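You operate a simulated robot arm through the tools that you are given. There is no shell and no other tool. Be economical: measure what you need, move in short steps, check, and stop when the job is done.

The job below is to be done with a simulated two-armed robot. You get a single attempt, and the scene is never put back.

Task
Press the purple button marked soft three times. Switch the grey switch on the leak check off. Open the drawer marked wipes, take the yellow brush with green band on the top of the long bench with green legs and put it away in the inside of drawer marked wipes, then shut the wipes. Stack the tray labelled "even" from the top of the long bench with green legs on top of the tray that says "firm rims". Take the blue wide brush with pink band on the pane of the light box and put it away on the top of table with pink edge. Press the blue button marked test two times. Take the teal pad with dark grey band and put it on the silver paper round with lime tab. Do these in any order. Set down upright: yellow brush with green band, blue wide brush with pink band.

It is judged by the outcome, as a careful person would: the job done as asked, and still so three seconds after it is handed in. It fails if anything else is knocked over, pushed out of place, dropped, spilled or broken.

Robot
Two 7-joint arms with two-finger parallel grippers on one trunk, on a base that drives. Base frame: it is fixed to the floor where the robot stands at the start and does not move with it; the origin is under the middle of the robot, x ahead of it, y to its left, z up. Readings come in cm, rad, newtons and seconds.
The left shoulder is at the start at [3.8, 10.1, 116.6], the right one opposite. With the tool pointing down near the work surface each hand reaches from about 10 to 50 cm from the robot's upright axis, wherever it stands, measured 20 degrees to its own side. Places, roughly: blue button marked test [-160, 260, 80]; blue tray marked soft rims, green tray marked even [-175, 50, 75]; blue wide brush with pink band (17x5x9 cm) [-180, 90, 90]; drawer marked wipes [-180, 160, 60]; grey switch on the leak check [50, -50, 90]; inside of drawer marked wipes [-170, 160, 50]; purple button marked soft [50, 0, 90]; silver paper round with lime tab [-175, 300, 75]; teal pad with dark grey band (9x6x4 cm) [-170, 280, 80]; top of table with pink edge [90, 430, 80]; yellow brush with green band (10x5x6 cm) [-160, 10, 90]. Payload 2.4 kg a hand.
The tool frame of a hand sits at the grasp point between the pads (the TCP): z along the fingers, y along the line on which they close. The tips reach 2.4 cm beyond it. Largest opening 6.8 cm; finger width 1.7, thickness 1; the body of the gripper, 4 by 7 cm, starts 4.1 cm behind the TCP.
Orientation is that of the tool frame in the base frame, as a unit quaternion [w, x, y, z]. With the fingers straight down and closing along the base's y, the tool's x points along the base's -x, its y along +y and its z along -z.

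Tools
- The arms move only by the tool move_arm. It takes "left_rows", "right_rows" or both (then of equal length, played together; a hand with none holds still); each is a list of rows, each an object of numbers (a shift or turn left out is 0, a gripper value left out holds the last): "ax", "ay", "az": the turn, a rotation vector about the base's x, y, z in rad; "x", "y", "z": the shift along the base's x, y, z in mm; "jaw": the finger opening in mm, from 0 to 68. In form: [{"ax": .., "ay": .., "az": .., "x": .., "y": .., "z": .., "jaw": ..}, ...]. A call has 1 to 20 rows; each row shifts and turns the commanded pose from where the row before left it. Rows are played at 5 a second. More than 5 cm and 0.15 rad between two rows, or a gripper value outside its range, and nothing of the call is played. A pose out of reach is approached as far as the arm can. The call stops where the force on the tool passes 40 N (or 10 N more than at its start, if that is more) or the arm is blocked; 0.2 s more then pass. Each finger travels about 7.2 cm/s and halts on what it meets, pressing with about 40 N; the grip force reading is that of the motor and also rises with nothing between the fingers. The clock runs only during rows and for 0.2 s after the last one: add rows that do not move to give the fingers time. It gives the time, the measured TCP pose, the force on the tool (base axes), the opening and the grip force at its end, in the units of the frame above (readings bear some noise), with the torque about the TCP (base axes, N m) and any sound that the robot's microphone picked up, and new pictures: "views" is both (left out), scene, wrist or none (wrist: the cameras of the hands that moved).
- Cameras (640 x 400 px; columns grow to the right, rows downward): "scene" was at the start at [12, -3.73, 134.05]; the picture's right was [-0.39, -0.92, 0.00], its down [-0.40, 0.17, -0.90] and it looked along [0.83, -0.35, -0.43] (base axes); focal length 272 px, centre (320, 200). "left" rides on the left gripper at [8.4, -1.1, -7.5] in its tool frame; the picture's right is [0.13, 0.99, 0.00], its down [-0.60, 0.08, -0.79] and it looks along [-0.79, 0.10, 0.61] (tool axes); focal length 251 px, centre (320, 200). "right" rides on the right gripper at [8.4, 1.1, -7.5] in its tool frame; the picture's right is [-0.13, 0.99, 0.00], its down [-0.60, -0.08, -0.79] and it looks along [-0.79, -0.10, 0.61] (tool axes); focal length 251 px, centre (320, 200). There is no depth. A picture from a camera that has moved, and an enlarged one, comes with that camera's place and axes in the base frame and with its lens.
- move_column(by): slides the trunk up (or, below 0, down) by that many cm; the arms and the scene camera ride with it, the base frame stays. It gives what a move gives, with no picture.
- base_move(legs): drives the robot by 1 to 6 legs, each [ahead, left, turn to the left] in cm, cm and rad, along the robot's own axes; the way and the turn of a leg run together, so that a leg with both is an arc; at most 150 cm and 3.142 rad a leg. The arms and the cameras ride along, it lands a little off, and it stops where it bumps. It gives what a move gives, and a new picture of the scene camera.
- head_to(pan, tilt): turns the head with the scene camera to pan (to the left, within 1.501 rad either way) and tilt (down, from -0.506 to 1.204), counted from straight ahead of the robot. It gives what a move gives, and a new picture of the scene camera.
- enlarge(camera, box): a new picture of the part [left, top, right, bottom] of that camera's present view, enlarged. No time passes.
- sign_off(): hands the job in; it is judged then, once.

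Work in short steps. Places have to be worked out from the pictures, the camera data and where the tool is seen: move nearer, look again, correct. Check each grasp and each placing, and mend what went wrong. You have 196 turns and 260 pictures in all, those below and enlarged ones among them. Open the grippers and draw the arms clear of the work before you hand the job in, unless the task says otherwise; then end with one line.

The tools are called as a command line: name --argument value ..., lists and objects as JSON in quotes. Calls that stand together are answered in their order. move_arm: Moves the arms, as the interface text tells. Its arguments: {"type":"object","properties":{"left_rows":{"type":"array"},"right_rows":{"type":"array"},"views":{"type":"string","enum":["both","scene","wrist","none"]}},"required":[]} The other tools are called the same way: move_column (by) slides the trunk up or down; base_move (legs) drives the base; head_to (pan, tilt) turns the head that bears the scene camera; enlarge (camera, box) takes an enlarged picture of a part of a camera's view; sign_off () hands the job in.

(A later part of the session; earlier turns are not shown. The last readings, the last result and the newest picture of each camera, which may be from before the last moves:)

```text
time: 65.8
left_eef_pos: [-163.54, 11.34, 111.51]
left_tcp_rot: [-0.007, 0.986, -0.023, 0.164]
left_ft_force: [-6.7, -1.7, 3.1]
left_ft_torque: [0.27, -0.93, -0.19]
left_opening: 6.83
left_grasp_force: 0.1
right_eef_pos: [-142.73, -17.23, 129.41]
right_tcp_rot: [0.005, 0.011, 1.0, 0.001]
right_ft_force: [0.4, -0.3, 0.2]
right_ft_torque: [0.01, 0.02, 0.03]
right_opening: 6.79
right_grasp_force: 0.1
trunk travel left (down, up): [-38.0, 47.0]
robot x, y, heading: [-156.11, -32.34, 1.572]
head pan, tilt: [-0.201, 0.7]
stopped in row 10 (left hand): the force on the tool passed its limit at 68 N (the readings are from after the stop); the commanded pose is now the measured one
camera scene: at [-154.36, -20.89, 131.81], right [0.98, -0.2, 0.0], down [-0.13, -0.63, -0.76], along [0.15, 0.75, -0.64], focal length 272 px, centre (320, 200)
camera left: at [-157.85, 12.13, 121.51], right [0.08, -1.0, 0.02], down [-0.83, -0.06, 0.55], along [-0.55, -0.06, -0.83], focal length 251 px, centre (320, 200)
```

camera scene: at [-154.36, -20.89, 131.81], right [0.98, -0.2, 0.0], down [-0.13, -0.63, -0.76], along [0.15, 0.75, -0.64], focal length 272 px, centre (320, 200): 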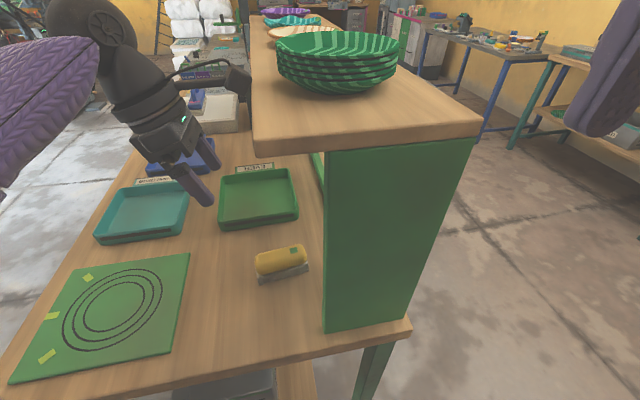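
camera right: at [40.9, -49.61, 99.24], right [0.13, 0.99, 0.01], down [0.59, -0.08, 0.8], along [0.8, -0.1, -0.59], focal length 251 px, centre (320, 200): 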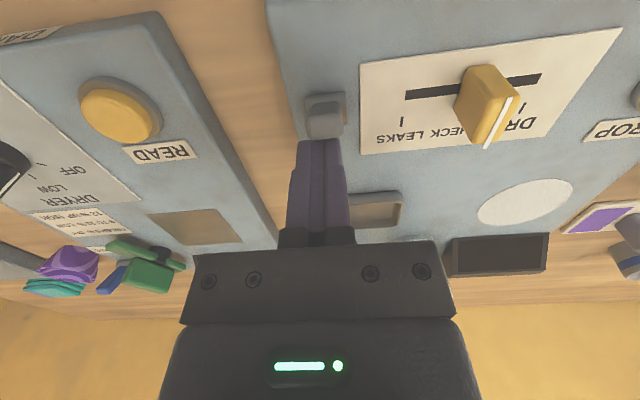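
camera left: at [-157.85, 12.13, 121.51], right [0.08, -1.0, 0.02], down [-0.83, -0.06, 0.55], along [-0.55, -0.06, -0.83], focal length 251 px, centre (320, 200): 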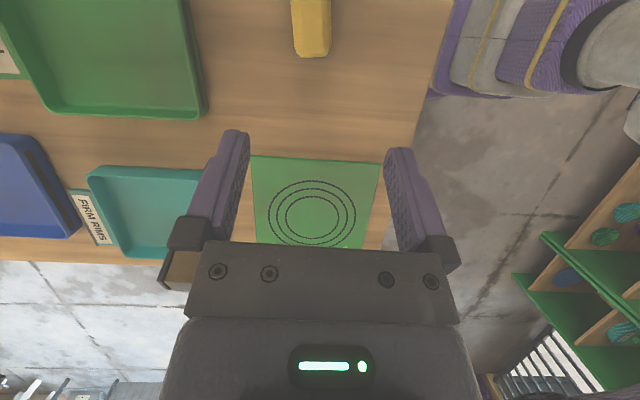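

The hand's camera boom touched the shelf edge. I back off, lower first, then come in under the shelf.

move_arm --left_rows '[{"x": -25}, {"z": -45}, {"z": -45}, {"z": -45}, {"x": 20, "y": 20, "z": -20}, {"x": 25, "y": 25}, {"x": 25, "y": 20}, {}]'

```text
time: 67.6
left_eef_pos: [-159.03, 16.57, 95.96]
left_tcp_rot: [-0.007, 0.987, -0.023, 0.162]
left_ft_force: [1.4, 0.2, -0.1]
left_ft_torque: [0.01, 0.02, 0.01]
left_opening: 6.82
left_grasp_force: 0.0
left hand out of reach, approached as far as the arm can: row 7
right_eef_pos: [-142.7, -17.24, 129.33]
right_tcp_rot: [0.006, 0.011, 1.0, 0.0]
right_ft_force: [0.2, 0.1, 0.0]
right_ft_torque: [0.03, -0.02, -0.01]
right_opening: 6.76
right_grasp_force: 0.0
trunk travel left (down, up): [-38.0, 47.0]
robot x, y, heading: [-155.51, -32.43, 1.575]
head pan, tilt: [-0.201, 0.7]
camera scene: at [-154.27, -20.87, 131.8], right [0.98, -0.2, 0.0], down [-0.13, -0.63, -0.76], along [0.15, 0.75, -0.64], focal length 272 px, centre (320, 200)
camera left: at [-153.39, 17.32, 105.97], right [0.08, -1.0, 0.02], down [-0.83, -0.05, 0.56], along [-0.55, -0.06, -0.83], focal length 251 px, centre (320, 200)
```

scene: 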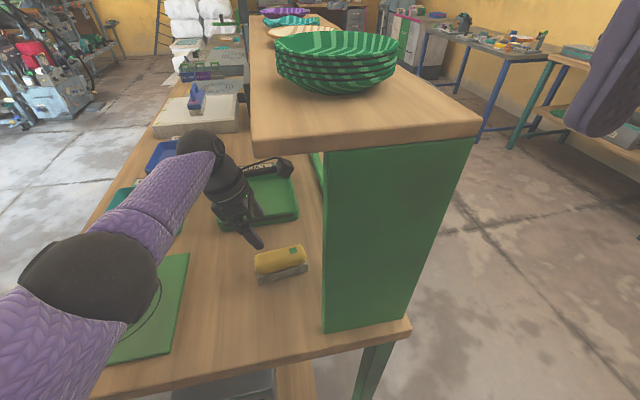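
left: 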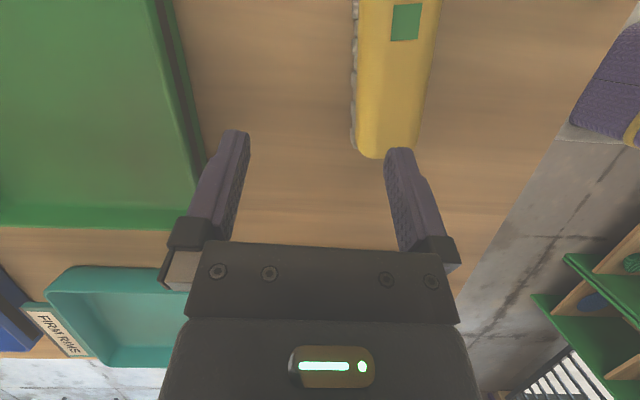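

Triangulating with the wrist view, the brush is at ≈[-156,12.3], z≈89, so the bench top is ≈86. I shift over it and look again.

move_arm --left_rows '[{"x": 10, "y": -20}, {"x": 12, "y": -22}, {}]' --views "wrist"

```text
time: 68.4
left_eef_pos: [-156.97, 12.25, 96.09]
left_tcp_rot: [-0.006, 0.986, -0.024, 0.163]
left_ft_force: [0.1, -0.2, -0.3]
left_ft_torque: [0.0, -0.02, -0.02]
left_opening: 6.81
left_grasp_force: 0.0
right_eef_pos: [-142.68, -17.41, 129.51]
right_tcp_rot: [0.006, 0.011, 1.0, 0.001]
right_ft_force: [0.7, -0.4, 0.1]
right_ft_torque: [0.0, 0.0, 0.03]
right_opening: 6.81
right_grasp_force: 0.1
trunk travel left (down, up): [-38.0, 47.0]
robot x, y, heading: [-156.11, -32.65, 1.576]
head pan, tilt: [-0.201, 0.7]
camera left: at [-151.18, 13.12, 106.02], right [0.08, -1.0, 0.02], down [-0.83, -0.05, 0.56], along [-0.55, -0.06, -0.83], focal length 251 px, centre (320, 200)
```

left: 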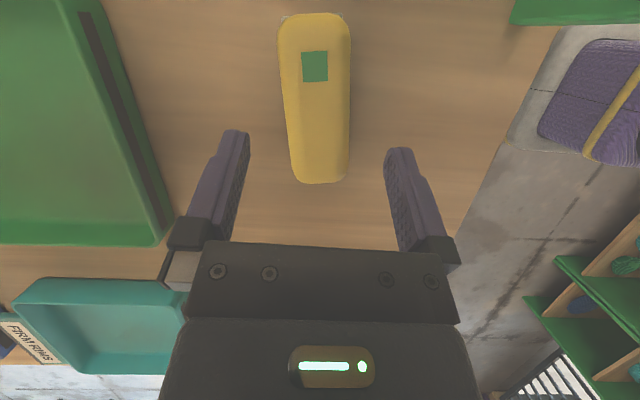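

The brush lies aligned between the fingers. I go down and close.

move_arm --left_rows '[{"x": 6, "y": 3, "z": -20}, {"x": 4, "z": -20}, {"z": -15}, {"z": -8}, {"jaw": 30}, {"jaw": 30}, {"jaw": 20}, {}, {}]' --views "wrist"

```text
time: 70.4
left_eef_pos: [-155.8, 12.52, 89.86]
left_tcp_rot: [-0.006, 0.986, -0.023, 0.162]
left_ft_force: [0.3, 0.2, 0.1]
left_ft_torque: [-0.01, 0.04, 0.01]
left_opening: 4.12
left_grasp_force: 39.7
right_eef_pos: [-142.72, -17.34, 129.39]
right_tcp_rot: [0.007, 0.011, 1.0, 0.0]
right_ft_force: [0.7, 0.1, -0.2]
right_ft_torque: [0.02, -0.01, -0.01]
right_opening: 6.79
right_grasp_force: 0.0
trunk travel left (down, up): [-38.0, 47.0]
robot x, y, heading: [-156.41, -32.63, 1.571]
head pan, tilt: [-0.201, 0.7]
camera left: at [-150.24, 13.48, 99.73], right [0.08, -1.0, 0.02], down [-0.83, -0.05, 0.56], along [-0.55, -0.06, -0.83], focal length 251 px, centre (320, 200)
```

left: 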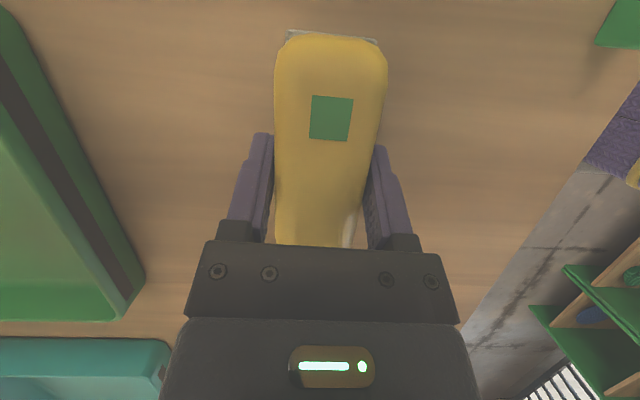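

Gripped at 4.1 cm. I lift a little, draw out from under the shelf toward −x and back, then raise.

move_arm --left_rows '[{"z": 20}, {"z": 30}, {"x": -40}, {"x": -40}, {"x": -40, "y": -20}, {"x": -40, "y": -25}, {"y": -35, "z": 30}, {"y": -35, "z": 30}, {"y": -35, "z": 30}, {"y": -30, "z": 30}, {"y": -20, "z": 30}, {}]'

```text
time: 73.0
left_eef_pos: [-171.99, -7.27, 109.69]
left_tcp_rot: [-0.006, 0.986, -0.024, 0.163]
left_ft_force: [-0.6, 0.0, -1.2]
left_ft_torque: [0.01, 0.01, 0.01]
left_opening: 4.11
left_grasp_force: 39.9
right_eef_pos: [-142.7, -17.27, 129.41]
right_tcp_rot: [0.007, 0.012, 1.0, 0.001]
right_ft_force: [0.2, -0.3, 0.2]
right_ft_torque: [0.0, -0.03, 0.01]
right_opening: 6.81
right_grasp_force: 0.1
trunk travel left (down, up): [-38.0, 47.0]
robot x, y, heading: [-156.03, -31.99, 1.573]
head pan, tilt: [-0.201, 0.7]
camera scene: at [-154.3, -20.88, 131.8], right [0.98, -0.2, 0.0], down [-0.13, -0.63, -0.76], along [0.15, 0.75, -0.64], focal length 272 px, centre (320, 200)
camera left: at [-166.31, -6.48, 119.67], right [0.08, -1.0, 0.02], down [-0.83, -0.05, 0.56], along [-0.55, -0.06, -0.83], focal length 251 px, centre (320, 200)
```

scene: 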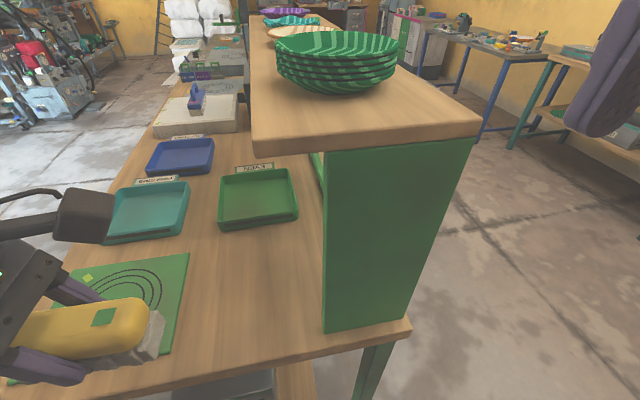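
left: 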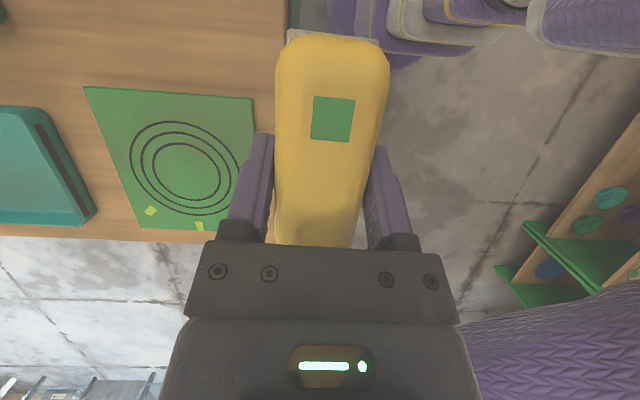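

Brush held securely. I straighten the left hand and drive around to the bench's far side, facing +x around y≈80, to look at drawers.

move_arm --left_rows '[{"ay": 0.11}, {"ay": 0.11}, {"ay": 0.11, "z": 30}, {"z": 40}, {}]' --views "none"

base_move --legs '[[0, 86, 0], [112, 0, 0], [0, 0, -0.9]]'

```text
time: 74.2
left_eef_pos: [-171.92, -7.26, 116.63]
left_tcp_rot: [-0.002, 1.0, -0.025, -0.002]
left_ft_force: [-0.2, 0.0, -0.9]
left_ft_torque: [0.02, 0.02, -0.01]
left_opening: 4.14
left_grasp_force: 40.0
right_eef_pos: [-142.7, -17.28, 129.4]
right_tcp_rot: [0.007, 0.012, 1.0, 0.001]
right_ft_force: [0.0, 0.0, 0.5]
right_ft_torque: [0.02, -0.03, 0.04]
right_opening: 6.78
right_grasp_force: 0.0
trunk travel left (down, up): [-38.0, 47.0]
robot x, y, heading: [-156.19, -32.26, 1.572]
head pan, tilt: [-0.201, 0.7]
```

```text
time: 86.3
left_eef_pos: [-233.12, 107.06, 116.66]
left_tcp_rot: [-0.002, 0.892, -0.452, -0.001]
left_ft_force: [0.7, -0.3, -1.7]
left_ft_torque: [0.0, 0.03, 0.01]
left_opening: 4.06
left_grasp_force: 39.9
right_eef_pos: [-222.46, 78.07, 129.4]
right_tcp_rot: [0.006, 0.441, 0.897, -0.002]
right_ft_force: [-0.7, 0.2, 0.5]
right_ft_torque: [0.0, 0.0, -0.02]
right_opening: 6.8
right_grasp_force: 0.1
trunk travel left (down, up): [-38.0, 47.0]
robot x, y, heading: [-242.68, 78.72, 0.68]
head pan, tilt: [-0.201, 0.7]
camera scene: at [-232.35, 84.82, 131.8], right [0.46, -0.89, 0.0], down [-0.57, -0.3, -0.76], along [0.68, 0.35, -0.64], focal length 272 px, centre (320, 200)
```

scene: 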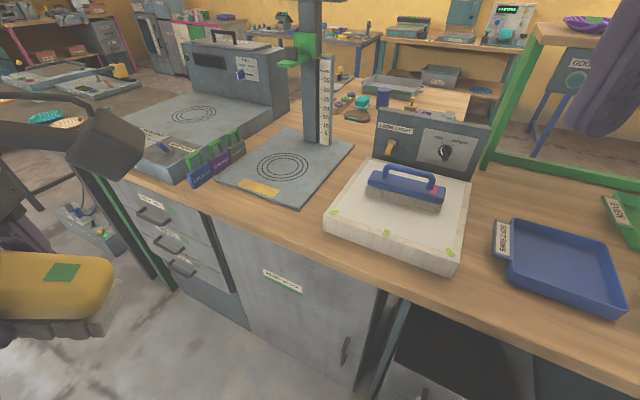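

Drawers and the light box with the blue brush are in view. I enlarge the drawer labels.

enlarge --camera "scene" --box '[100, 160, 300, 310]'

enlarge --camera "scene" --box '[310, 90, 520, 290]'

```text
2.67 times, centred on (200, 235) of scene
camera zoom: at [-232.35, 84.82, 131.8], right [0.46, -0.89, 0.0], down [-0.57, -0.3, -0.76], along [0.68, 0.35, -0.64], focal length 725 px, centre (640, 107)
```

zoom: 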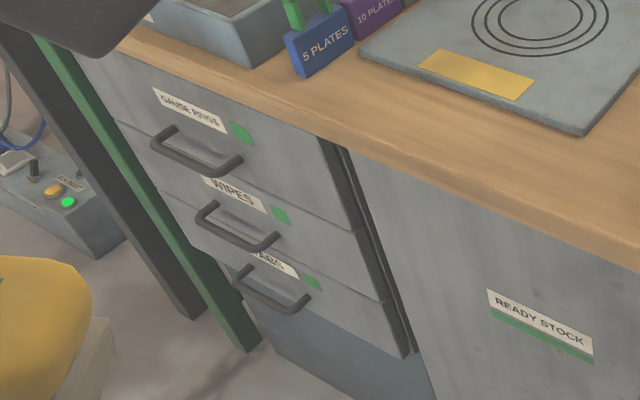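

```text
2.00 times, centred on (415, 190) of scene
camera zoom: at [-232.35, 84.82, 131.8], right [0.46, -0.89, 0.0], down [-0.57, -0.3, -0.76], along [0.68, 0.35, -0.64], focal length 544 px, centre (130, 220)
```

zoom: 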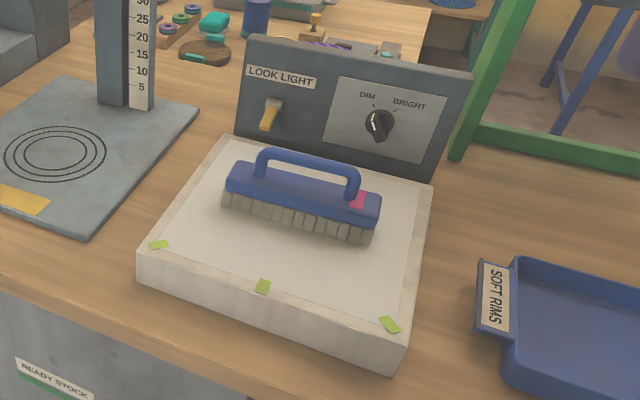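

The middle drawer is WIPES, its bar handle near [-201,162,55]. I drive in front of it facing +x and lower the trunk.

base_move --legs '[[0, 0, -0.68], [-10, 0, 0], [0, 90, 0]]'

move_column --by -30

head_to --pan -0.1 --tilt 0.75

```text
time: 93.7
left_eef_pos: [-227.78, 186.13, 116.68]
left_tcp_rot: [0.004, -0.691, 0.722, -0.001]
left_ft_force: [0.5, 1.0, 0.0]
left_ft_torque: [0.02, -0.01, 0.01]
left_opening: 4.09
left_grasp_force: 40.0
right_eef_pos: [-237.84, 156.88, 129.46]
right_tcp_rot: [0.005, 0.714, 0.7, -0.005]
right_ft_force: [0.2, 0.1, 0.4]
right_ft_torque: [0.01, 0.06, 0.0]
right_opening: 6.8
right_grasp_force: 0.0
trunk travel left (down, up): [-38.0, 47.0]
robot x, y, heading: [-253.29, 170.18, 0.003]
head pan, tilt: [-0.201, 0.7]
camera scene: at [-241.17, 168.51, 131.8], right [-0.2, -0.98, 0.0], down [-0.63, 0.13, -0.76], along [0.75, -0.15, -0.64], focal length 272 px, centre (320, 200)
```

scene: 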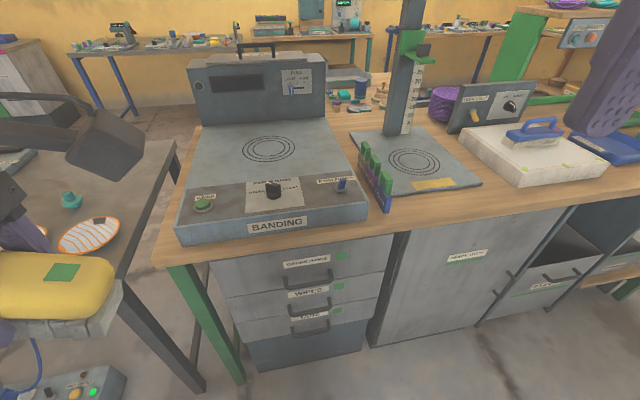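

```text
time: 96.7
left_eef_pos: [-227.74, 186.2, 86.67]
left_tcp_rot: [0.003, -0.691, 0.723, -0.001]
left_ft_force: [-0.4, 0.0, -0.9]
left_ft_torque: [-0.06, -0.01, -0.02]
left_opening: 4.11
left_grasp_force: 39.9
right_eef_pos: [-230.17, 157.06, 96.33]
right_tcp_rot: [-0.07, 0.71, 0.696, -0.08]
right_ft_force: [0.1, 0.4, 0.0]
right_ft_torque: [0.0, 0.01, 0.04]
right_opening: 6.78
right_grasp_force: 0.3
trunk travel left (down, up): [-8.0, 77.0]
robot x, y, heading: [-253.01, 169.94, 0.003]
head pan, tilt: [-0.201, 0.7]
```

```text
time: 97.4
left_eef_pos: [-227.93, 186.24, 86.65]
left_tcp_rot: [0.003, -0.691, 0.722, -0.001]
left_ft_force: [0.2, -0.6, 0.3]
left_ft_torque: [0.01, 0.02, -0.02]
left_opening: 4.09
left_grasp_force: 40.3
right_eef_pos: [-230.1, 157.03, 96.25]
right_tcp_rot: [-0.07, 0.709, 0.697, -0.081]
right_ft_force: [-0.1, 0.1, 0.1]
right_ft_torque: [-0.02, 0.0, 0.01]
right_opening: 6.79
right_grasp_force: 0.0
trunk travel left (down, up): [-8.0, 77.0]
robot x, y, heading: [-253.23, 170.38, 0.006]
head pan, tilt: [-0.099, 0.75]
camera scene: at [-233.76, 169.38, 100.78], right [-0.1, -1.0, 0.0], down [-0.68, 0.07, -0.73], along [0.73, -0.07, -0.68], focal length 272 px, centre (320, 200)
```

scene: 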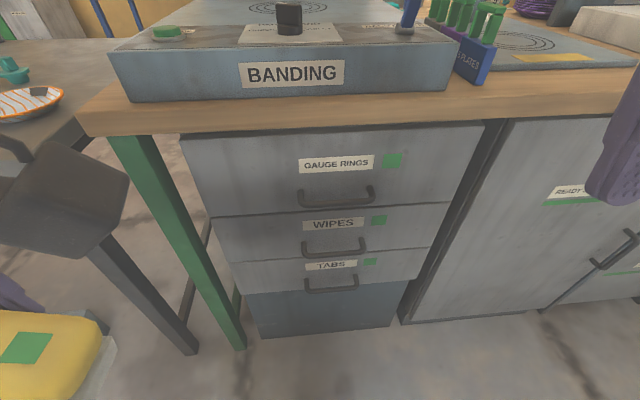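

Handle bar of WIPES ≈[-200,163,53.5]. I pitch the right hand to point forward (closing vertically) while bringing it down in front of the drawer.

move_arm --right_rows '[{"ay": -0.148, "x": 8, "y": 5, "z": -28}, {"ay": -0.148, "x": 8, "y": 5, "z": -28}, {"ay": -0.148, "x": 8, "y": 5, "z": -28}, {"ay": -0.148, "x": 10, "y": 5, "z": -28}, {"ay": -0.148, "x": 10, "y": 5, "z": -28}, {"ay": -0.148, "x": 10, "y": 5, "z": -28}, {"ay": -0.148, "x": 12, "y": 5, "z": -28}, {"ay": -0.148, "x": 12, "y": 5, "z": -28}, {"ay": -0.148, "x": 12, "y": 5, "z": -28}, {"ay": -0.148, "x": 12, "y": 5, "z": -28}, {"ay": -0.148, "x": 12, "y": 5, "z": -28}, {"ay": -0.148, "x": 12, "y": 5, "z": -28}, {}, {}]'

```text
time: 100.4
left_eef_pos: [-227.87, 186.16, 86.72]
left_tcp_rot: [0.003, -0.691, 0.723, -0.001]
left_ft_force: [-0.7, -0.3, -0.3]
left_ft_torque: [0.02, -0.01, 0.03]
left_opening: 4.09
left_grasp_force: 40.2
right_eef_pos: [-210.75, 169.08, 69.21]
right_tcp_rot: [0.496, 0.511, 0.493, 0.499]
right_ft_force: [-0.2, 0.5, 0.5]
right_ft_torque: [0.0, 0.02, -0.04]
right_opening: 6.8
right_grasp_force: 0.0
right hand out of reach, approached as far as the arm can: row 4, 5, 6, 7, 8, 12
trunk travel left (down, up): [-8.0, 77.0]
robot x, y, heading: [-252.92, 170.25, 0.004]
head pan, tilt: [-0.099, 0.75]
camera scene: at [-233.75, 169.39, 100.78], right [-0.1, -1.0, 0.0], down [-0.68, 0.06, -0.73], along [0.73, -0.07, -0.68], focal length 272 px, centre (320, 200)
camera right: at [-218.1, 177.48, 70.52], right [0.01, -0.15, 0.99], down [-0.8, -0.59, -0.08], along [0.6, -0.79, -0.12], focal length 251 px, centre (320, 200)
```

scene: 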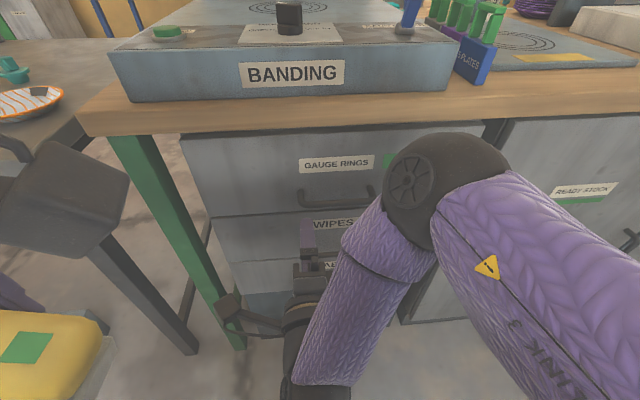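
right: 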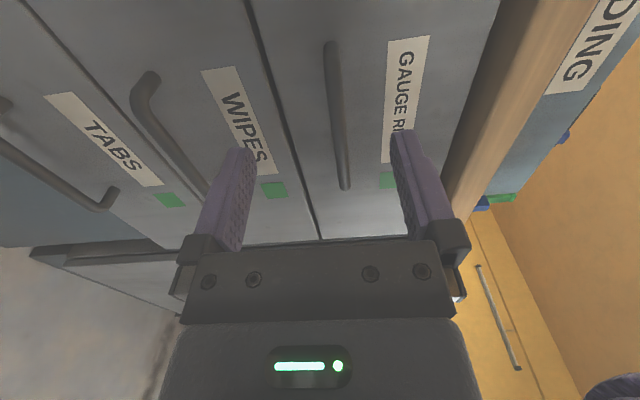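

Good view: WIPES bar runs y≈157–169 at z≈54.8, x≈-200. I lower the hand to its height and look before advancing.

move_arm --right_rows '[{"y": -15, "z": -40}, {"y": -20, "z": -40}, {"y": -20, "z": -40}, {"z": -24}, {}]' --views "both"

```text
time: 101.6
left_eef_pos: [-227.75, 186.19, 86.68]
left_tcp_rot: [0.004, -0.691, 0.723, 0.0]
left_ft_force: [-1.0, -1.0, -0.8]
left_ft_torque: [-0.02, -0.04, 0.0]
left_opening: 4.14
left_grasp_force: 39.7
right_eef_pos: [-211.73, 172.34, 65.34]
right_tcp_rot: [0.496, 0.511, 0.494, 0.498]
right_ft_force: [0.1, 0.3, -0.1]
right_ft_torque: [-0.01, -0.01, 0.01]
right_opening: 6.81
right_grasp_force: 0.1
right hand out of reach, approached as far as the arm can: row 1, 2, 3, 4
trunk travel left (down, up): [-8.0, 77.0]
robot x, y, heading: [-253.2, 170.42, 0.004]
head pan, tilt: [-0.099, 0.75]
camera scene: at [-233.75, 169.4, 100.78], right [-0.1, -1.0, 0.0], down [-0.68, 0.06, -0.73], along [0.73, -0.07, -0.68], focal length 272 px, centre (320, 200)
camera right: at [-219.09, 180.87, 66.71], right [0.01, -0.15, 0.99], down [-0.8, -0.59, -0.08], along [0.6, -0.79, -0.12], focal length 251 px, centre (320, 200)
```

scene: 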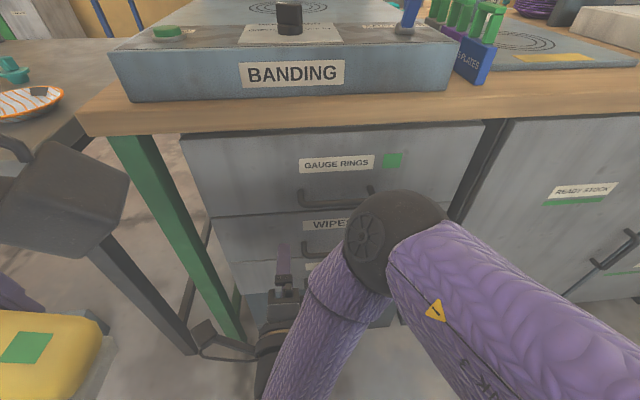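
right: 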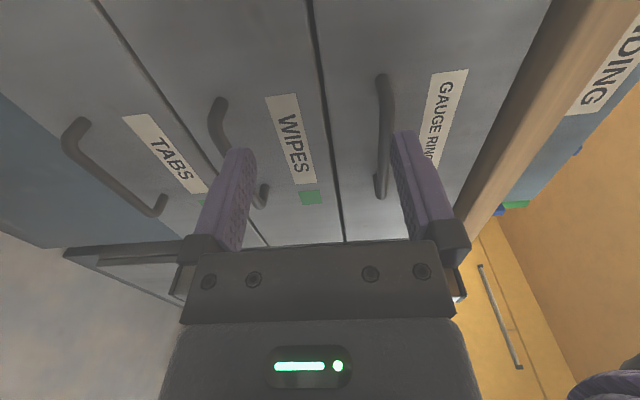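

The arm is cramped. I back the base 14 cm and lower the trunk the rest so the hand can come in extended.

base_move --legs '[[-14, 0, 0]]'

move_column --by -8

move_arm --right_rows '[{}]' --views "both"

```text
time: 102.9
left_eef_pos: [-241.93, 186.02, 86.71]
left_tcp_rot: [0.003, -0.691, 0.722, 0.0]
left_ft_force: [0.0, 0.0, -0.3]
left_ft_torque: [0.0, -0.02, -0.01]
left_opening: 4.09
left_grasp_force: 40.2
right_eef_pos: [-225.76, 172.37, 65.43]
right_tcp_rot: [0.497, 0.511, 0.494, 0.498]
right_ft_force: [-0.4, 0.6, -0.5]
right_ft_torque: [-0.02, 0.01, -0.01]
right_opening: 6.78
right_grasp_force: 0.0
trunk travel left (down, up): [-8.0, 77.0]
robot x, y, heading: [-267.14, 169.76, 0.005]
head pan, tilt: [-0.099, 0.75]
camera scene: at [-247.78, 169.34, 100.77], right [-0.1, -1.0, 0.0], down [-0.68, 0.06, -0.73], along [0.73, -0.07, -0.68], focal length 272 px, centre (320, 200)
```

scene: 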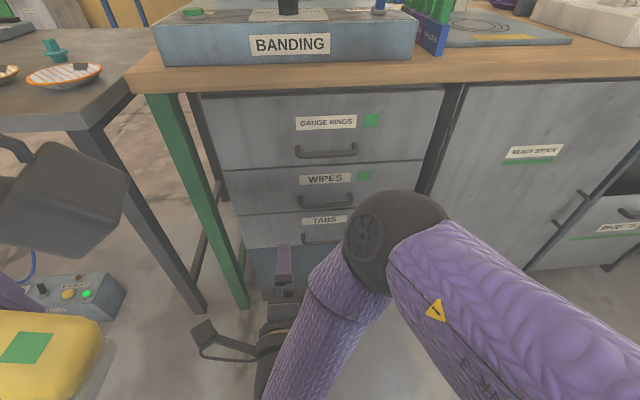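

```text
time: 104.1
left_eef_pos: [-241.86, 186.18, 78.62]
left_tcp_rot: [0.003, -0.691, 0.723, -0.001]
left_ft_force: [-0.4, -0.7, -1.7]
left_ft_torque: [0.0, 0.0, -0.05]
left_opening: 4.09
left_grasp_force: 39.8
right_eef_pos: [-225.61, 172.48, 54.56]
right_tcp_rot: [0.474, 0.533, 0.514, 0.476]
right_ft_force: [-0.5, -0.8, -0.3]
right_ft_torque: [-0.02, -0.01, -0.02]
right_opening: 6.79
right_grasp_force: 0.1
trunk travel left (down, up): [0.0, 85.0]
robot x, y, heading: [-266.93, 170.11, 0.003]
head pan, tilt: [-0.099, 0.75]
```

```text
time: 104.5
left_eef_pos: [-241.93, 186.2, 78.71]
left_tcp_rot: [0.003, -0.691, 0.723, -0.001]
left_ft_force: [-0.5, -0.1, 0.3]
left_ft_torque: [0.01, 0.03, 0.0]
left_opening: 4.1
left_grasp_force: 40.1
right_eef_pos: [-225.61, 172.32, 54.5]
right_tcp_rot: [0.473, 0.533, 0.516, 0.475]
right_ft_force: [0.2, 0.2, -0.8]
right_ft_torque: [0.01, 0.04, -0.01]
right_opening: 6.78
right_grasp_force: 0.0
trunk travel left (down, up): [0.0, 85.0]
robot x, y, heading: [-267.1, 169.79, 0.001]
head pan, tilt: [-0.099, 0.75]
camera scene: at [-244.83, 169.35, 92.4], right [-0.1, -1.0, 0.0], down [-0.68, 0.06, -0.73], along [0.73, -0.07, -0.68], focal length 272 px, centre (320, 200)
camera right: at [-232.86, 180.84, 56.54], right [0.1, -0.15, 0.98], down [-0.81, -0.59, -0.01], along [0.58, -0.79, -0.18], focal length 251 px, centre (320, 200)
```

scene: 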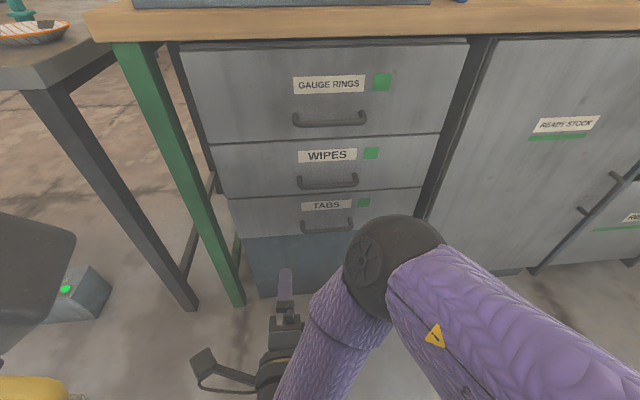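
right: 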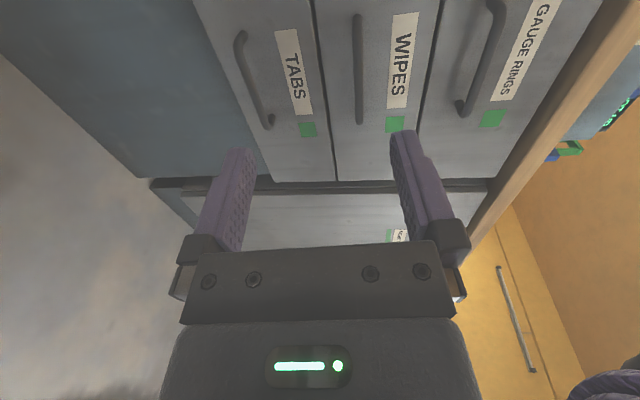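

Handle bar measured at ≈[-200,163.3,55.4]. I align and advance most of the way, then check.

move_arm --right_rows '[{"y": -30, "z": 5, "ay": -0.05}, {"y": -30, "z": 4, "ay": -0.04}, {"y": -28}, {"x": 45}, {"x": 45}, {"x": 45}, {"x": 40}, {"x": 35}, {}]' --views "both"

```text
time: 106.5
left_eef_pos: [-241.78, 186.05, 78.74]
left_tcp_rot: [0.003, -0.691, 0.723, 0.0]
left_ft_force: [1.0, -0.1, -1.0]
left_ft_torque: [0.04, 0.0, -0.01]
left_opening: 4.08
left_grasp_force: 40.0
right_eef_pos: [-202.94, 173.17, 63.17]
right_tcp_rot: [0.496, 0.514, 0.494, 0.496]
right_ft_force: [0.3, 0.0, 0.3]
right_ft_torque: [-0.01, -0.01, -0.02]
right_opening: 6.81
right_grasp_force: 0.1
right hand out of reach, approached as far as the arm can: row 1, 2, 3, 4, 5, 6, 7, 8
trunk travel left (down, up): [0.0, 85.0]
robot x, y, heading: [-266.98, 169.89, 0.007]
head pan, tilt: [-0.099, 0.75]
camera scene: at [-244.83, 169.35, 92.39], right [-0.1, -1.0, 0.0], down [-0.68, 0.06, -0.73], along [0.73, -0.07, -0.68], focal length 272 px, centre (320, 200)
camera right: at [-210.32, 181.57, 64.43], right [0.01, -0.15, 0.99], down [-0.81, -0.59, -0.08], along [0.59, -0.8, -0.13], focal length 251 px, centre (320, 200)
```

scene: 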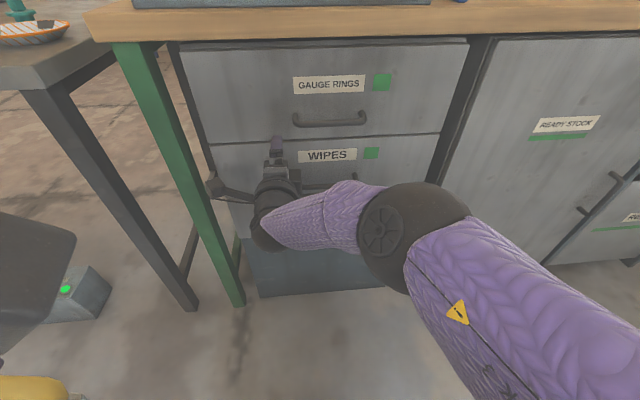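
right: 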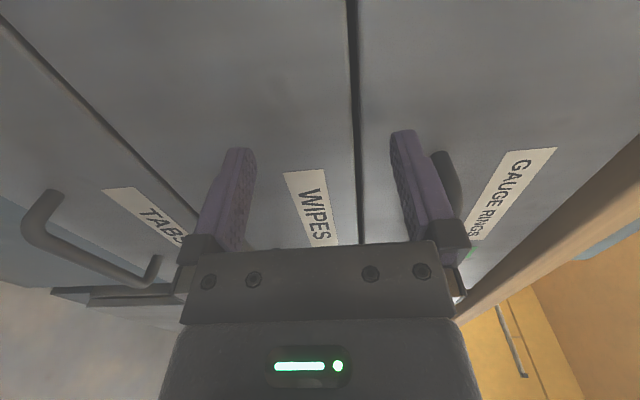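

The wrist is at a limit in this pose. I back off, and yaw the hand leftward and tilt it slightly down, which frees the wrist while still closing vertically on the bar.

move_arm --right_rows '[{"x": -45}, {"x": -45}, {"az": 0.14}, {"az": 0.14}, {"az": 0.14}, {"az": 0.14}, {"y": -20}, {"y": -20, "z": -20}, {"y": -20, "z": -20}, {"y": -20, "z": -20}, {"y": -20, "z": -20}, {}]' --views "both"

```text
time: 109.1
left_eef_pos: [-241.88, 186.1, 78.76]
left_tcp_rot: [0.002, -0.691, 0.723, 0.0]
left_ft_force: [0.2, 0.9, -0.8]
left_ft_torque: [0.03, -0.01, 0.0]
left_opening: 4.1
left_grasp_force: 40.2
right_eef_pos: [-222.23, 177.08, 67.11]
right_tcp_rot: [0.388, 0.412, 0.585, 0.581]
right_ft_force: [-0.2, -0.9, -0.4]
right_ft_torque: [0.02, 0.02, -0.01]
right_opening: 6.8
right_grasp_force: 0.0
right hand out of reach, approached as far as the arm can: row 3, 4, 5, 6, 7, 8, 9, 10, 11
trunk travel left (down, up): [0.0, 85.0]
robot x, y, heading: [-267.19, 169.99, 0.002]
head pan, tilt: [-0.099, 0.75]
camera scene: at [-244.83, 169.35, 92.39], right [-0.1, -1.0, 0.0], down [-0.68, 0.06, -0.73], along [0.73, -0.07, -0.68], focal length 272 px, centre (320, 200)
camera right: at [-232.21, 182.22, 68.65], right [0.08, -0.13, 0.99], down [-0.52, -0.85, -0.08], along [0.85, -0.51, -0.13], focal length 251 px, centre (320, 200)
```

scene: 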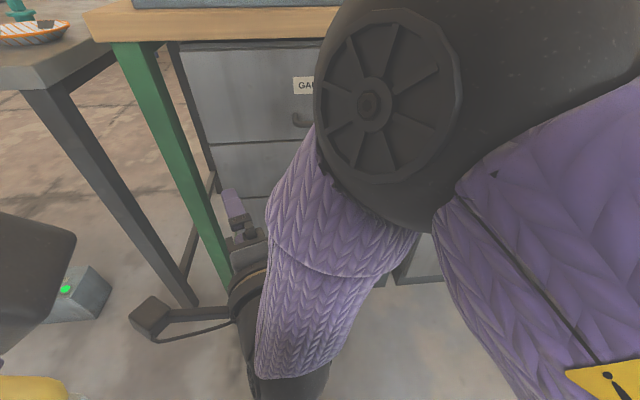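
right: 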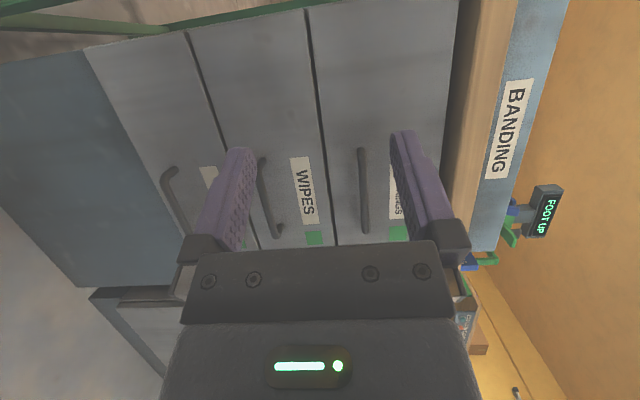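

That made it worse; the wrist's upward bend is the limit. I undo the yaw and tilt the hand ~30° downward instead, which suffices to grip the bar.

move_arm --right_rows '[{"az": -0.14}, {"az": -0.14}, {"az": -0.14}, {"az": -0.14}, {"ay": 0.14}, {"ay": 0.14}, {"ay": 0.14}, {"ay": 0.14}, {}]' --views "none"

```text
time: 111.1
left_eef_pos: [-241.87, 186.08, 78.65]
left_tcp_rot: [0.003, -0.691, 0.723, -0.002]
left_ft_force: [0.0, -0.9, -0.3]
left_ft_torque: [0.0, 0.01, 0.02]
left_opening: 4.11
left_grasp_force: 39.9
right_eef_pos: [-222.36, 177.4, 67.17]
right_tcp_rot: [0.386, 0.653, 0.585, 0.288]
right_ft_force: [1.0, 0.4, 0.4]
right_ft_torque: [0.02, 0.0, 0.01]
right_opening: 6.77
right_grasp_force: 0.1
trunk travel left (down, up): [0.0, 85.0]
robot x, y, heading: [-267.19, 170.08, 0.003]
head pan, tilt: [-0.099, 0.75]
```

Reachable now. I bring the hand to the bar's line (y 163, z 56) while still in front of it.

move_arm --right_rows '[{"y": -35, "z": -25, "az": 0.1}, {"y": -35, "z": -25}, {"y": -35, "z": -25}, {"y": -35, "z": -25}, {"jaw": 50}, {}]' --views "both"

```text
time: 112.5
left_eef_pos: [-241.82, 186.16, 78.68]
left_tcp_rot: [0.003, -0.691, 0.723, -0.001]
left_ft_force: [-0.3, 0.1, -0.5]
left_ft_torque: [0.0, -0.01, 0.01]
left_opening: 4.09
left_grasp_force: 40.3
right_eef_pos: [-222.37, 163.42, 57.08]
right_tcp_rot: [0.37, 0.624, 0.616, 0.308]
right_ft_force: [0.9, -0.8, 0.2]
right_ft_torque: [0.01, 0.05, 0.0]
right_opening: 4.97
right_grasp_force: 0.1
trunk travel left (down, up): [0.0, 85.0]
robot x, y, heading: [-267.36, 170.4, 0.01]
head pan, tilt: [-0.099, 0.75]
camera scene: at [-244.83, 169.35, 92.39], right [-0.1, -1.0, 0.0], down [-0.68, 0.07, -0.73], along [0.73, -0.07, -0.68], focal length 272 px, centre (320, 200)
camera right: at [-227.62, 172.4, 61.41], right [0.53, -0.1, 0.84], down [-0.74, -0.54, 0.41], along [0.41, -0.84, -0.36], focal length 251 px, centre (320, 200)
```

scene: 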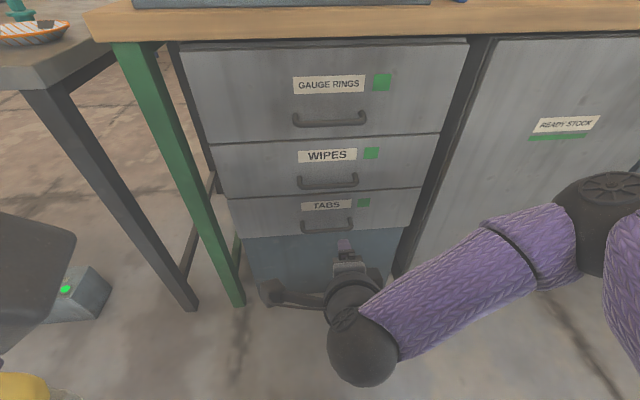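
right: 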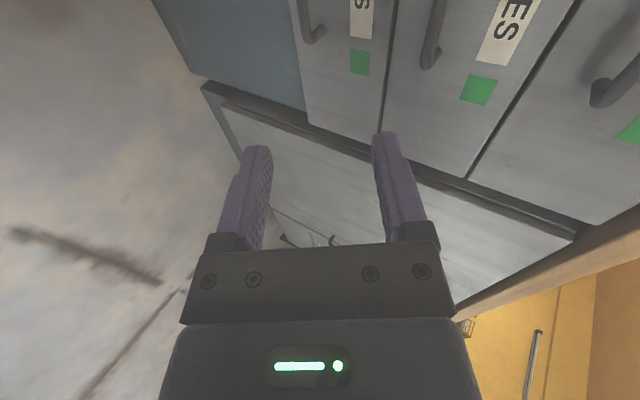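

The arm is in a freer posture now. I pitch the hand back up some while advancing, to see how level it gets.

move_arm --right_rows '[{"x": 30, "ay": -0.12}, {"x": 30, "ay": -0.12}, {"x": 30, "ay": -0.12}, {"x": 20}, {}]' --views "both"

```text
time: 113.7
left_eef_pos: [-241.77, 186.04, 78.73]
left_tcp_rot: [0.003, -0.691, 0.723, -0.001]
left_ft_force: [0.1, -1.2, -0.8]
left_ft_torque: [0.01, 0.02, -0.02]
left_opening: 4.08
left_grasp_force: 40.1
right_eef_pos: [-211.43, 165.9, 58.45]
right_tcp_rot: [0.475, 0.561, 0.54, 0.411]
right_ft_force: [1.2, -0.7, -0.6]
right_ft_torque: [0.0, 0.01, -0.03]
right_opening: 5.03
right_grasp_force: 0.1
right hand out of reach, approached as far as the arm can: row 3
trunk travel left (down, up): [0.0, 85.0]
robot x, y, heading: [-266.93, 170.3, 0.005]
head pan, tilt: [-0.099, 0.75]
camera scene: at [-244.83, 169.35, 92.39], right [-0.1, -1.0, 0.0], down [-0.68, 0.07, -0.73], along [0.73, -0.07, -0.68], focal length 272 px, centre (320, 200)
camera right: at [-217.8, 174.83, 60.69], right [0.2, -0.1, 0.97], down [-0.84, -0.53, 0.12], along [0.51, -0.84, -0.19], focal length 251 px, centre (320, 200)
```

scene: 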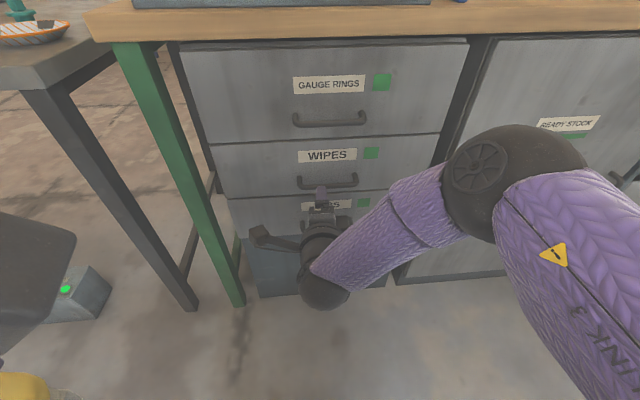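
right: 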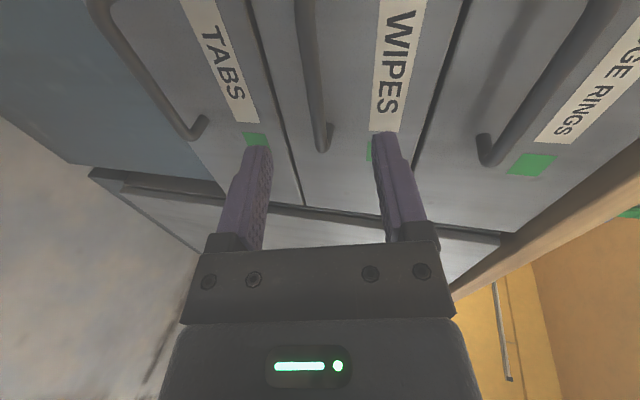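

Hand is nearly level now and the bar lines up between the fingers. I drop 3 cm to its height, then drive the base ahead to bring the bar between the fingers.

move_arm --right_rows '[{"z": -15, "y": -10}, {"z": -14, "y": -10}, {}]' --views "wrist"

base_move --legs '[[8, 0, 0]]'

move_arm --right_rows '[{}]' --views "wrist"

```text
time: 114.5
left_eef_pos: [-241.81, 186.11, 78.71]
left_tcp_rot: [0.003, -0.691, 0.723, 0.0]
left_ft_force: [0.9, 0.5, -0.4]
left_ft_torque: [0.0, 0.03, 0.01]
left_opening: 4.12
left_grasp_force: 40.3
right_eef_pos: [-211.41, 166.58, 57.31]
right_tcp_rot: [0.475, 0.561, 0.539, 0.411]
right_ft_force: [0.2, 0.4, 0.7]
right_ft_torque: [-0.01, 0.0, 0.0]
right_opening: 5.01
right_grasp_force: 0.0
right hand out of reach, approached as far as the arm can: row 1, 2
trunk travel left (down, up): [0.0, 85.0]
robot x, y, heading: [-267.07, 170.03, 0.001]
head pan, tilt: [-0.099, 0.75]
camera right: at [-217.83, 175.57, 59.54], right [0.2, -0.1, 0.97], down [-0.84, -0.53, 0.12], along [0.51, -0.84, -0.19], focal length 251 px, centre (320, 200)
```

right: 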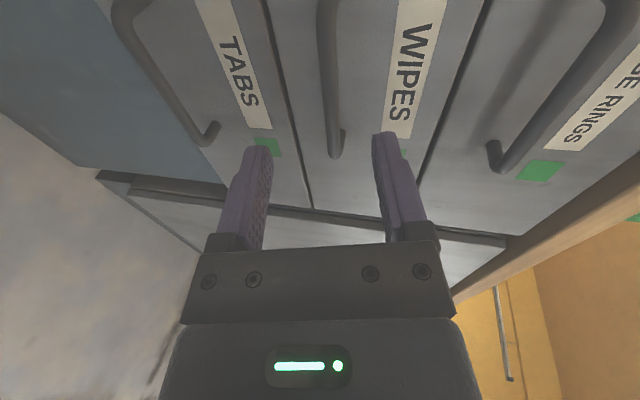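

```text
time: 115.5
left_eef_pos: [-234.0, 186.06, 78.7]
left_tcp_rot: [0.003, -0.691, 0.723, 0.0]
left_ft_force: [0.1, 0.1, -1.9]
left_ft_torque: [-0.04, -0.02, -0.03]
left_opening: 4.13
left_grasp_force: 39.8
right_eef_pos: [-203.56, 166.59, 57.33]
right_tcp_rot: [0.475, 0.561, 0.539, 0.411]
right_ft_force: [0.8, -0.7, -0.2]
right_ft_torque: [0.01, 0.0, 0.01]
right_opening: 5.02
right_grasp_force: 0.0
trunk travel left (down, up): [0.0, 85.0]
robot x, y, heading: [-258.53, 170.46, 0.002]
head pan, tilt: [-0.099, 0.75]
camera scene: at [-236.92, 169.38, 92.39], right [-0.1, -1.0, 0.0], down [-0.68, 0.06, -0.73], along [0.73, -0.07, -0.68], focal length 272 px, centre (320, 200)
```

scene: 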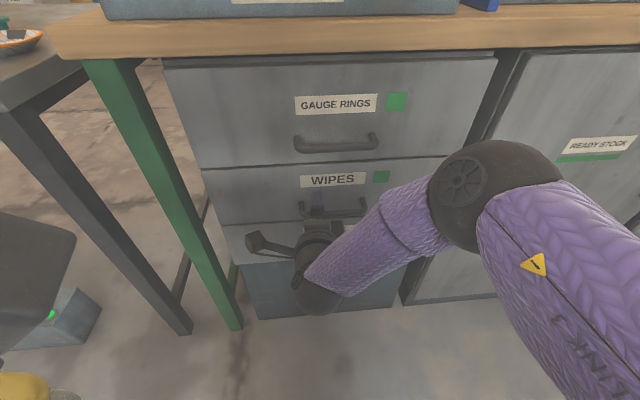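

```text
time: 115.9
left_eef_pos: [-234.1, 186.21, 78.74]
left_tcp_rot: [0.003, -0.691, 0.723, 0.0]
left_ft_force: [-1.0, 1.1, -0.6]
left_ft_torque: [-0.01, -0.03, -0.03]
left_opening: 4.11
left_grasp_force: 40.1
right_eef_pos: [-203.48, 166.5, 57.37]
right_tcp_rot: [0.475, 0.561, 0.539, 0.41]
right_ft_force: [-0.9, 0.1, -0.2]
right_ft_torque: [0.01, -0.01, -0.01]
right_opening: 5.0
right_grasp_force: 0.0
trunk travel left (down, up): [0.0, 85.0]
robot x, y, heading: [-259.16, 170.26, 0.005]
head pan, tilt: [-0.099, 0.75]
camera right: at [-209.92, 175.61, 59.55], right [0.2, -0.1, 0.97], down [-0.84, -0.53, 0.12], along [0.51, -0.84, -0.19], focal length 251 px, centre (320, 200)
```

right: 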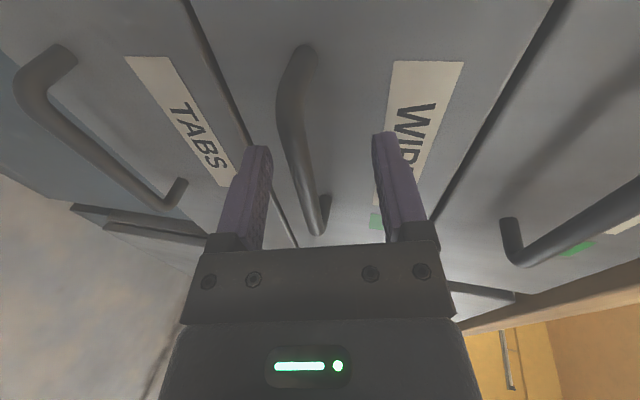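

The bar lies between the fingers, slightly deeper. I advance 2.8 cm with the arm, a little down, then close.

move_arm --right_rows '[{"x": 10, "z": -5}, {"x": 10, "z": -5}, {"x": 8, "z": -3}, {}]' --views "wrist"

```text
time: 116.6
left_eef_pos: [-234.28, 186.05, 78.83]
left_tcp_rot: [0.004, -0.69, 0.724, -0.002]
left_ft_force: [-0.6, 0.2, -1.4]
left_ft_torque: [-0.04, 0.03, 0.02]
left_opening: 4.11
left_grasp_force: 39.4
right_eef_pos: [-201.93, 166.72, 56.52]
right_tcp_rot: [0.475, 0.563, 0.538, 0.409]
right_ft_force: [-36.1, -3.7, 10.6]
right_ft_torque: [0.17, -1.4, 0.14]
right_opening: 5.15
right_grasp_force: 1.4
right hand out of reach, approached as far as the arm can: row 3
trunk travel left (down, up): [0.0, 85.0]
robot x, y, heading: [-259.46, 170.12, 0.001]
head pan, tilt: [-0.099, 0.75]
stopped in row 3 (right hand): the force on the tool passed its limit at 57 N (the readings are from after the stop); the commanded pose is now the measured one
camera right: at [-208.17, 175.82, 58.79], right [0.2, -0.1, 0.97], down [-0.84, -0.53, 0.12], along [0.5, -0.84, -0.19], focal length 251 px, centre (320, 200)
```

right: 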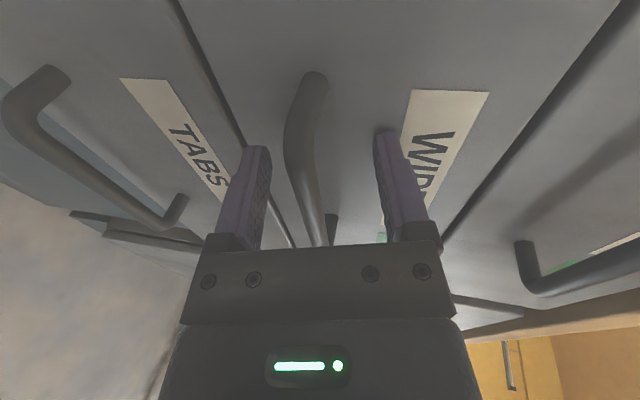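

Fingertips reached the drawer face with the bar between the fingers. I close on the bar.

move_arm --right_rows '[{"x": -4, "jaw": 30}, {"jaw": 10}, {"jaw": 0}, {"jaw": 0}, {}]' --views "wrist"

```text
time: 117.8
left_eef_pos: [-233.7, 186.03, 78.54]
left_tcp_rot: [0.001, -0.69, 0.724, 0.0]
left_ft_force: [0.7, 0.4, -0.9]
left_ft_torque: [0.02, -0.03, 0.02]
left_opening: 4.13
left_grasp_force: 40.3
right_eef_pos: [-201.79, 166.8, 55.86]
right_tcp_rot: [0.473, 0.565, 0.541, 0.405]
right_ft_force: [-5.2, 0.1, -40.6]
right_ft_torque: [0.5, -0.02, -0.35]
right_opening: 1.19
right_grasp_force: 32.6
trunk travel left (down, up): [0.0, 85.0]
robot x, y, heading: [-259.23, 169.95, 0.002]
head pan, tilt: [-0.099, 0.75]
camera right: at [-208.23, 175.84, 58.24], right [0.22, -0.1, 0.97], down [-0.84, -0.53, 0.13], along [0.5, -0.84, -0.2], focal length 251 px, centre (320, 200)
```

right: 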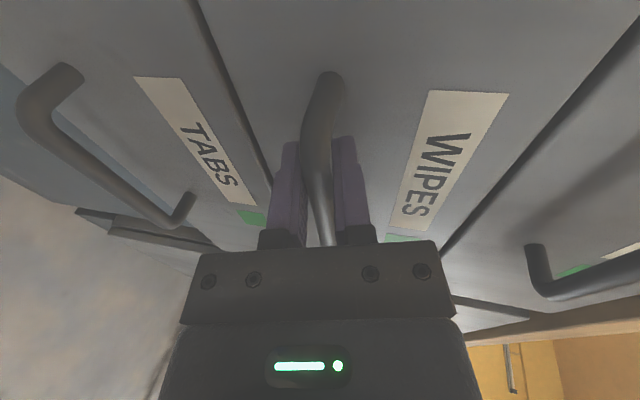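

Bar gripped (1.2 cm). I relieve the vertical load, then back the base to pull the drawer out.

move_arm --right_rows '[{"z": -4}, {"z": -3}, {}]' --views "none"

base_move --legs '[[-12, 0, 0]]'

```text
time: 118.6
left_eef_pos: [-233.97, 186.05, 78.61]
left_tcp_rot: [0.003, -0.69, 0.724, -0.001]
left_ft_force: [0.9, -0.9, -0.2]
left_ft_torque: [0.0, 0.0, 0.0]
left_opening: 4.09
left_grasp_force: 39.5
right_eef_pos: [-201.93, 166.78, 55.94]
right_tcp_rot: [0.477, 0.564, 0.537, 0.407]
right_ft_force: [-11.8, -8.3, -3.8]
right_ft_torque: [0.63, -0.05, 0.18]
right_opening: 1.19
right_grasp_force: 32.4
trunk travel left (down, up): [0.0, 85.0]
robot x, y, heading: [-259.1, 170.12, 0.001]
head pan, tilt: [-0.099, 0.75]
```

```text
time: 119.9
left_eef_pos: [-246.1, 185.95, 78.66]
left_tcp_rot: [0.004, -0.69, 0.724, -0.002]
left_ft_force: [0.5, 0.0, -0.8]
left_ft_torque: [-0.01, 0.01, 0.0]
left_opening: 4.07
left_grasp_force: 40.0
right_eef_pos: [-213.99, 166.83, 55.89]
right_tcp_rot: [0.476, 0.565, 0.538, 0.406]
right_ft_force: [0.4, -10.6, 18.5]
right_ft_torque: [0.48, 0.02, -0.45]
right_opening: 1.19
right_grasp_force: 32.6
trunk travel left (down, up): [0.0, 85.0]
robot x, y, heading: [-271.13, 169.9, 0.007]
head pan, tilt: [-0.099, 0.75]
camera scene: at [-249.12, 169.25, 92.44], right [-0.1, -1.0, 0.0], down [-0.68, 0.07, -0.73], along [0.73, -0.07, -0.68], focal length 272 px, centre (320, 200)
```

scene: 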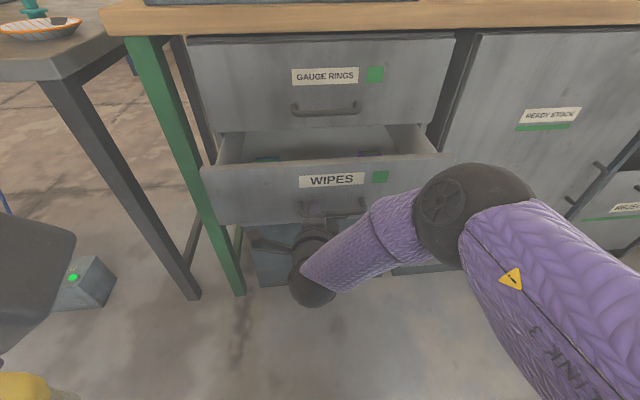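

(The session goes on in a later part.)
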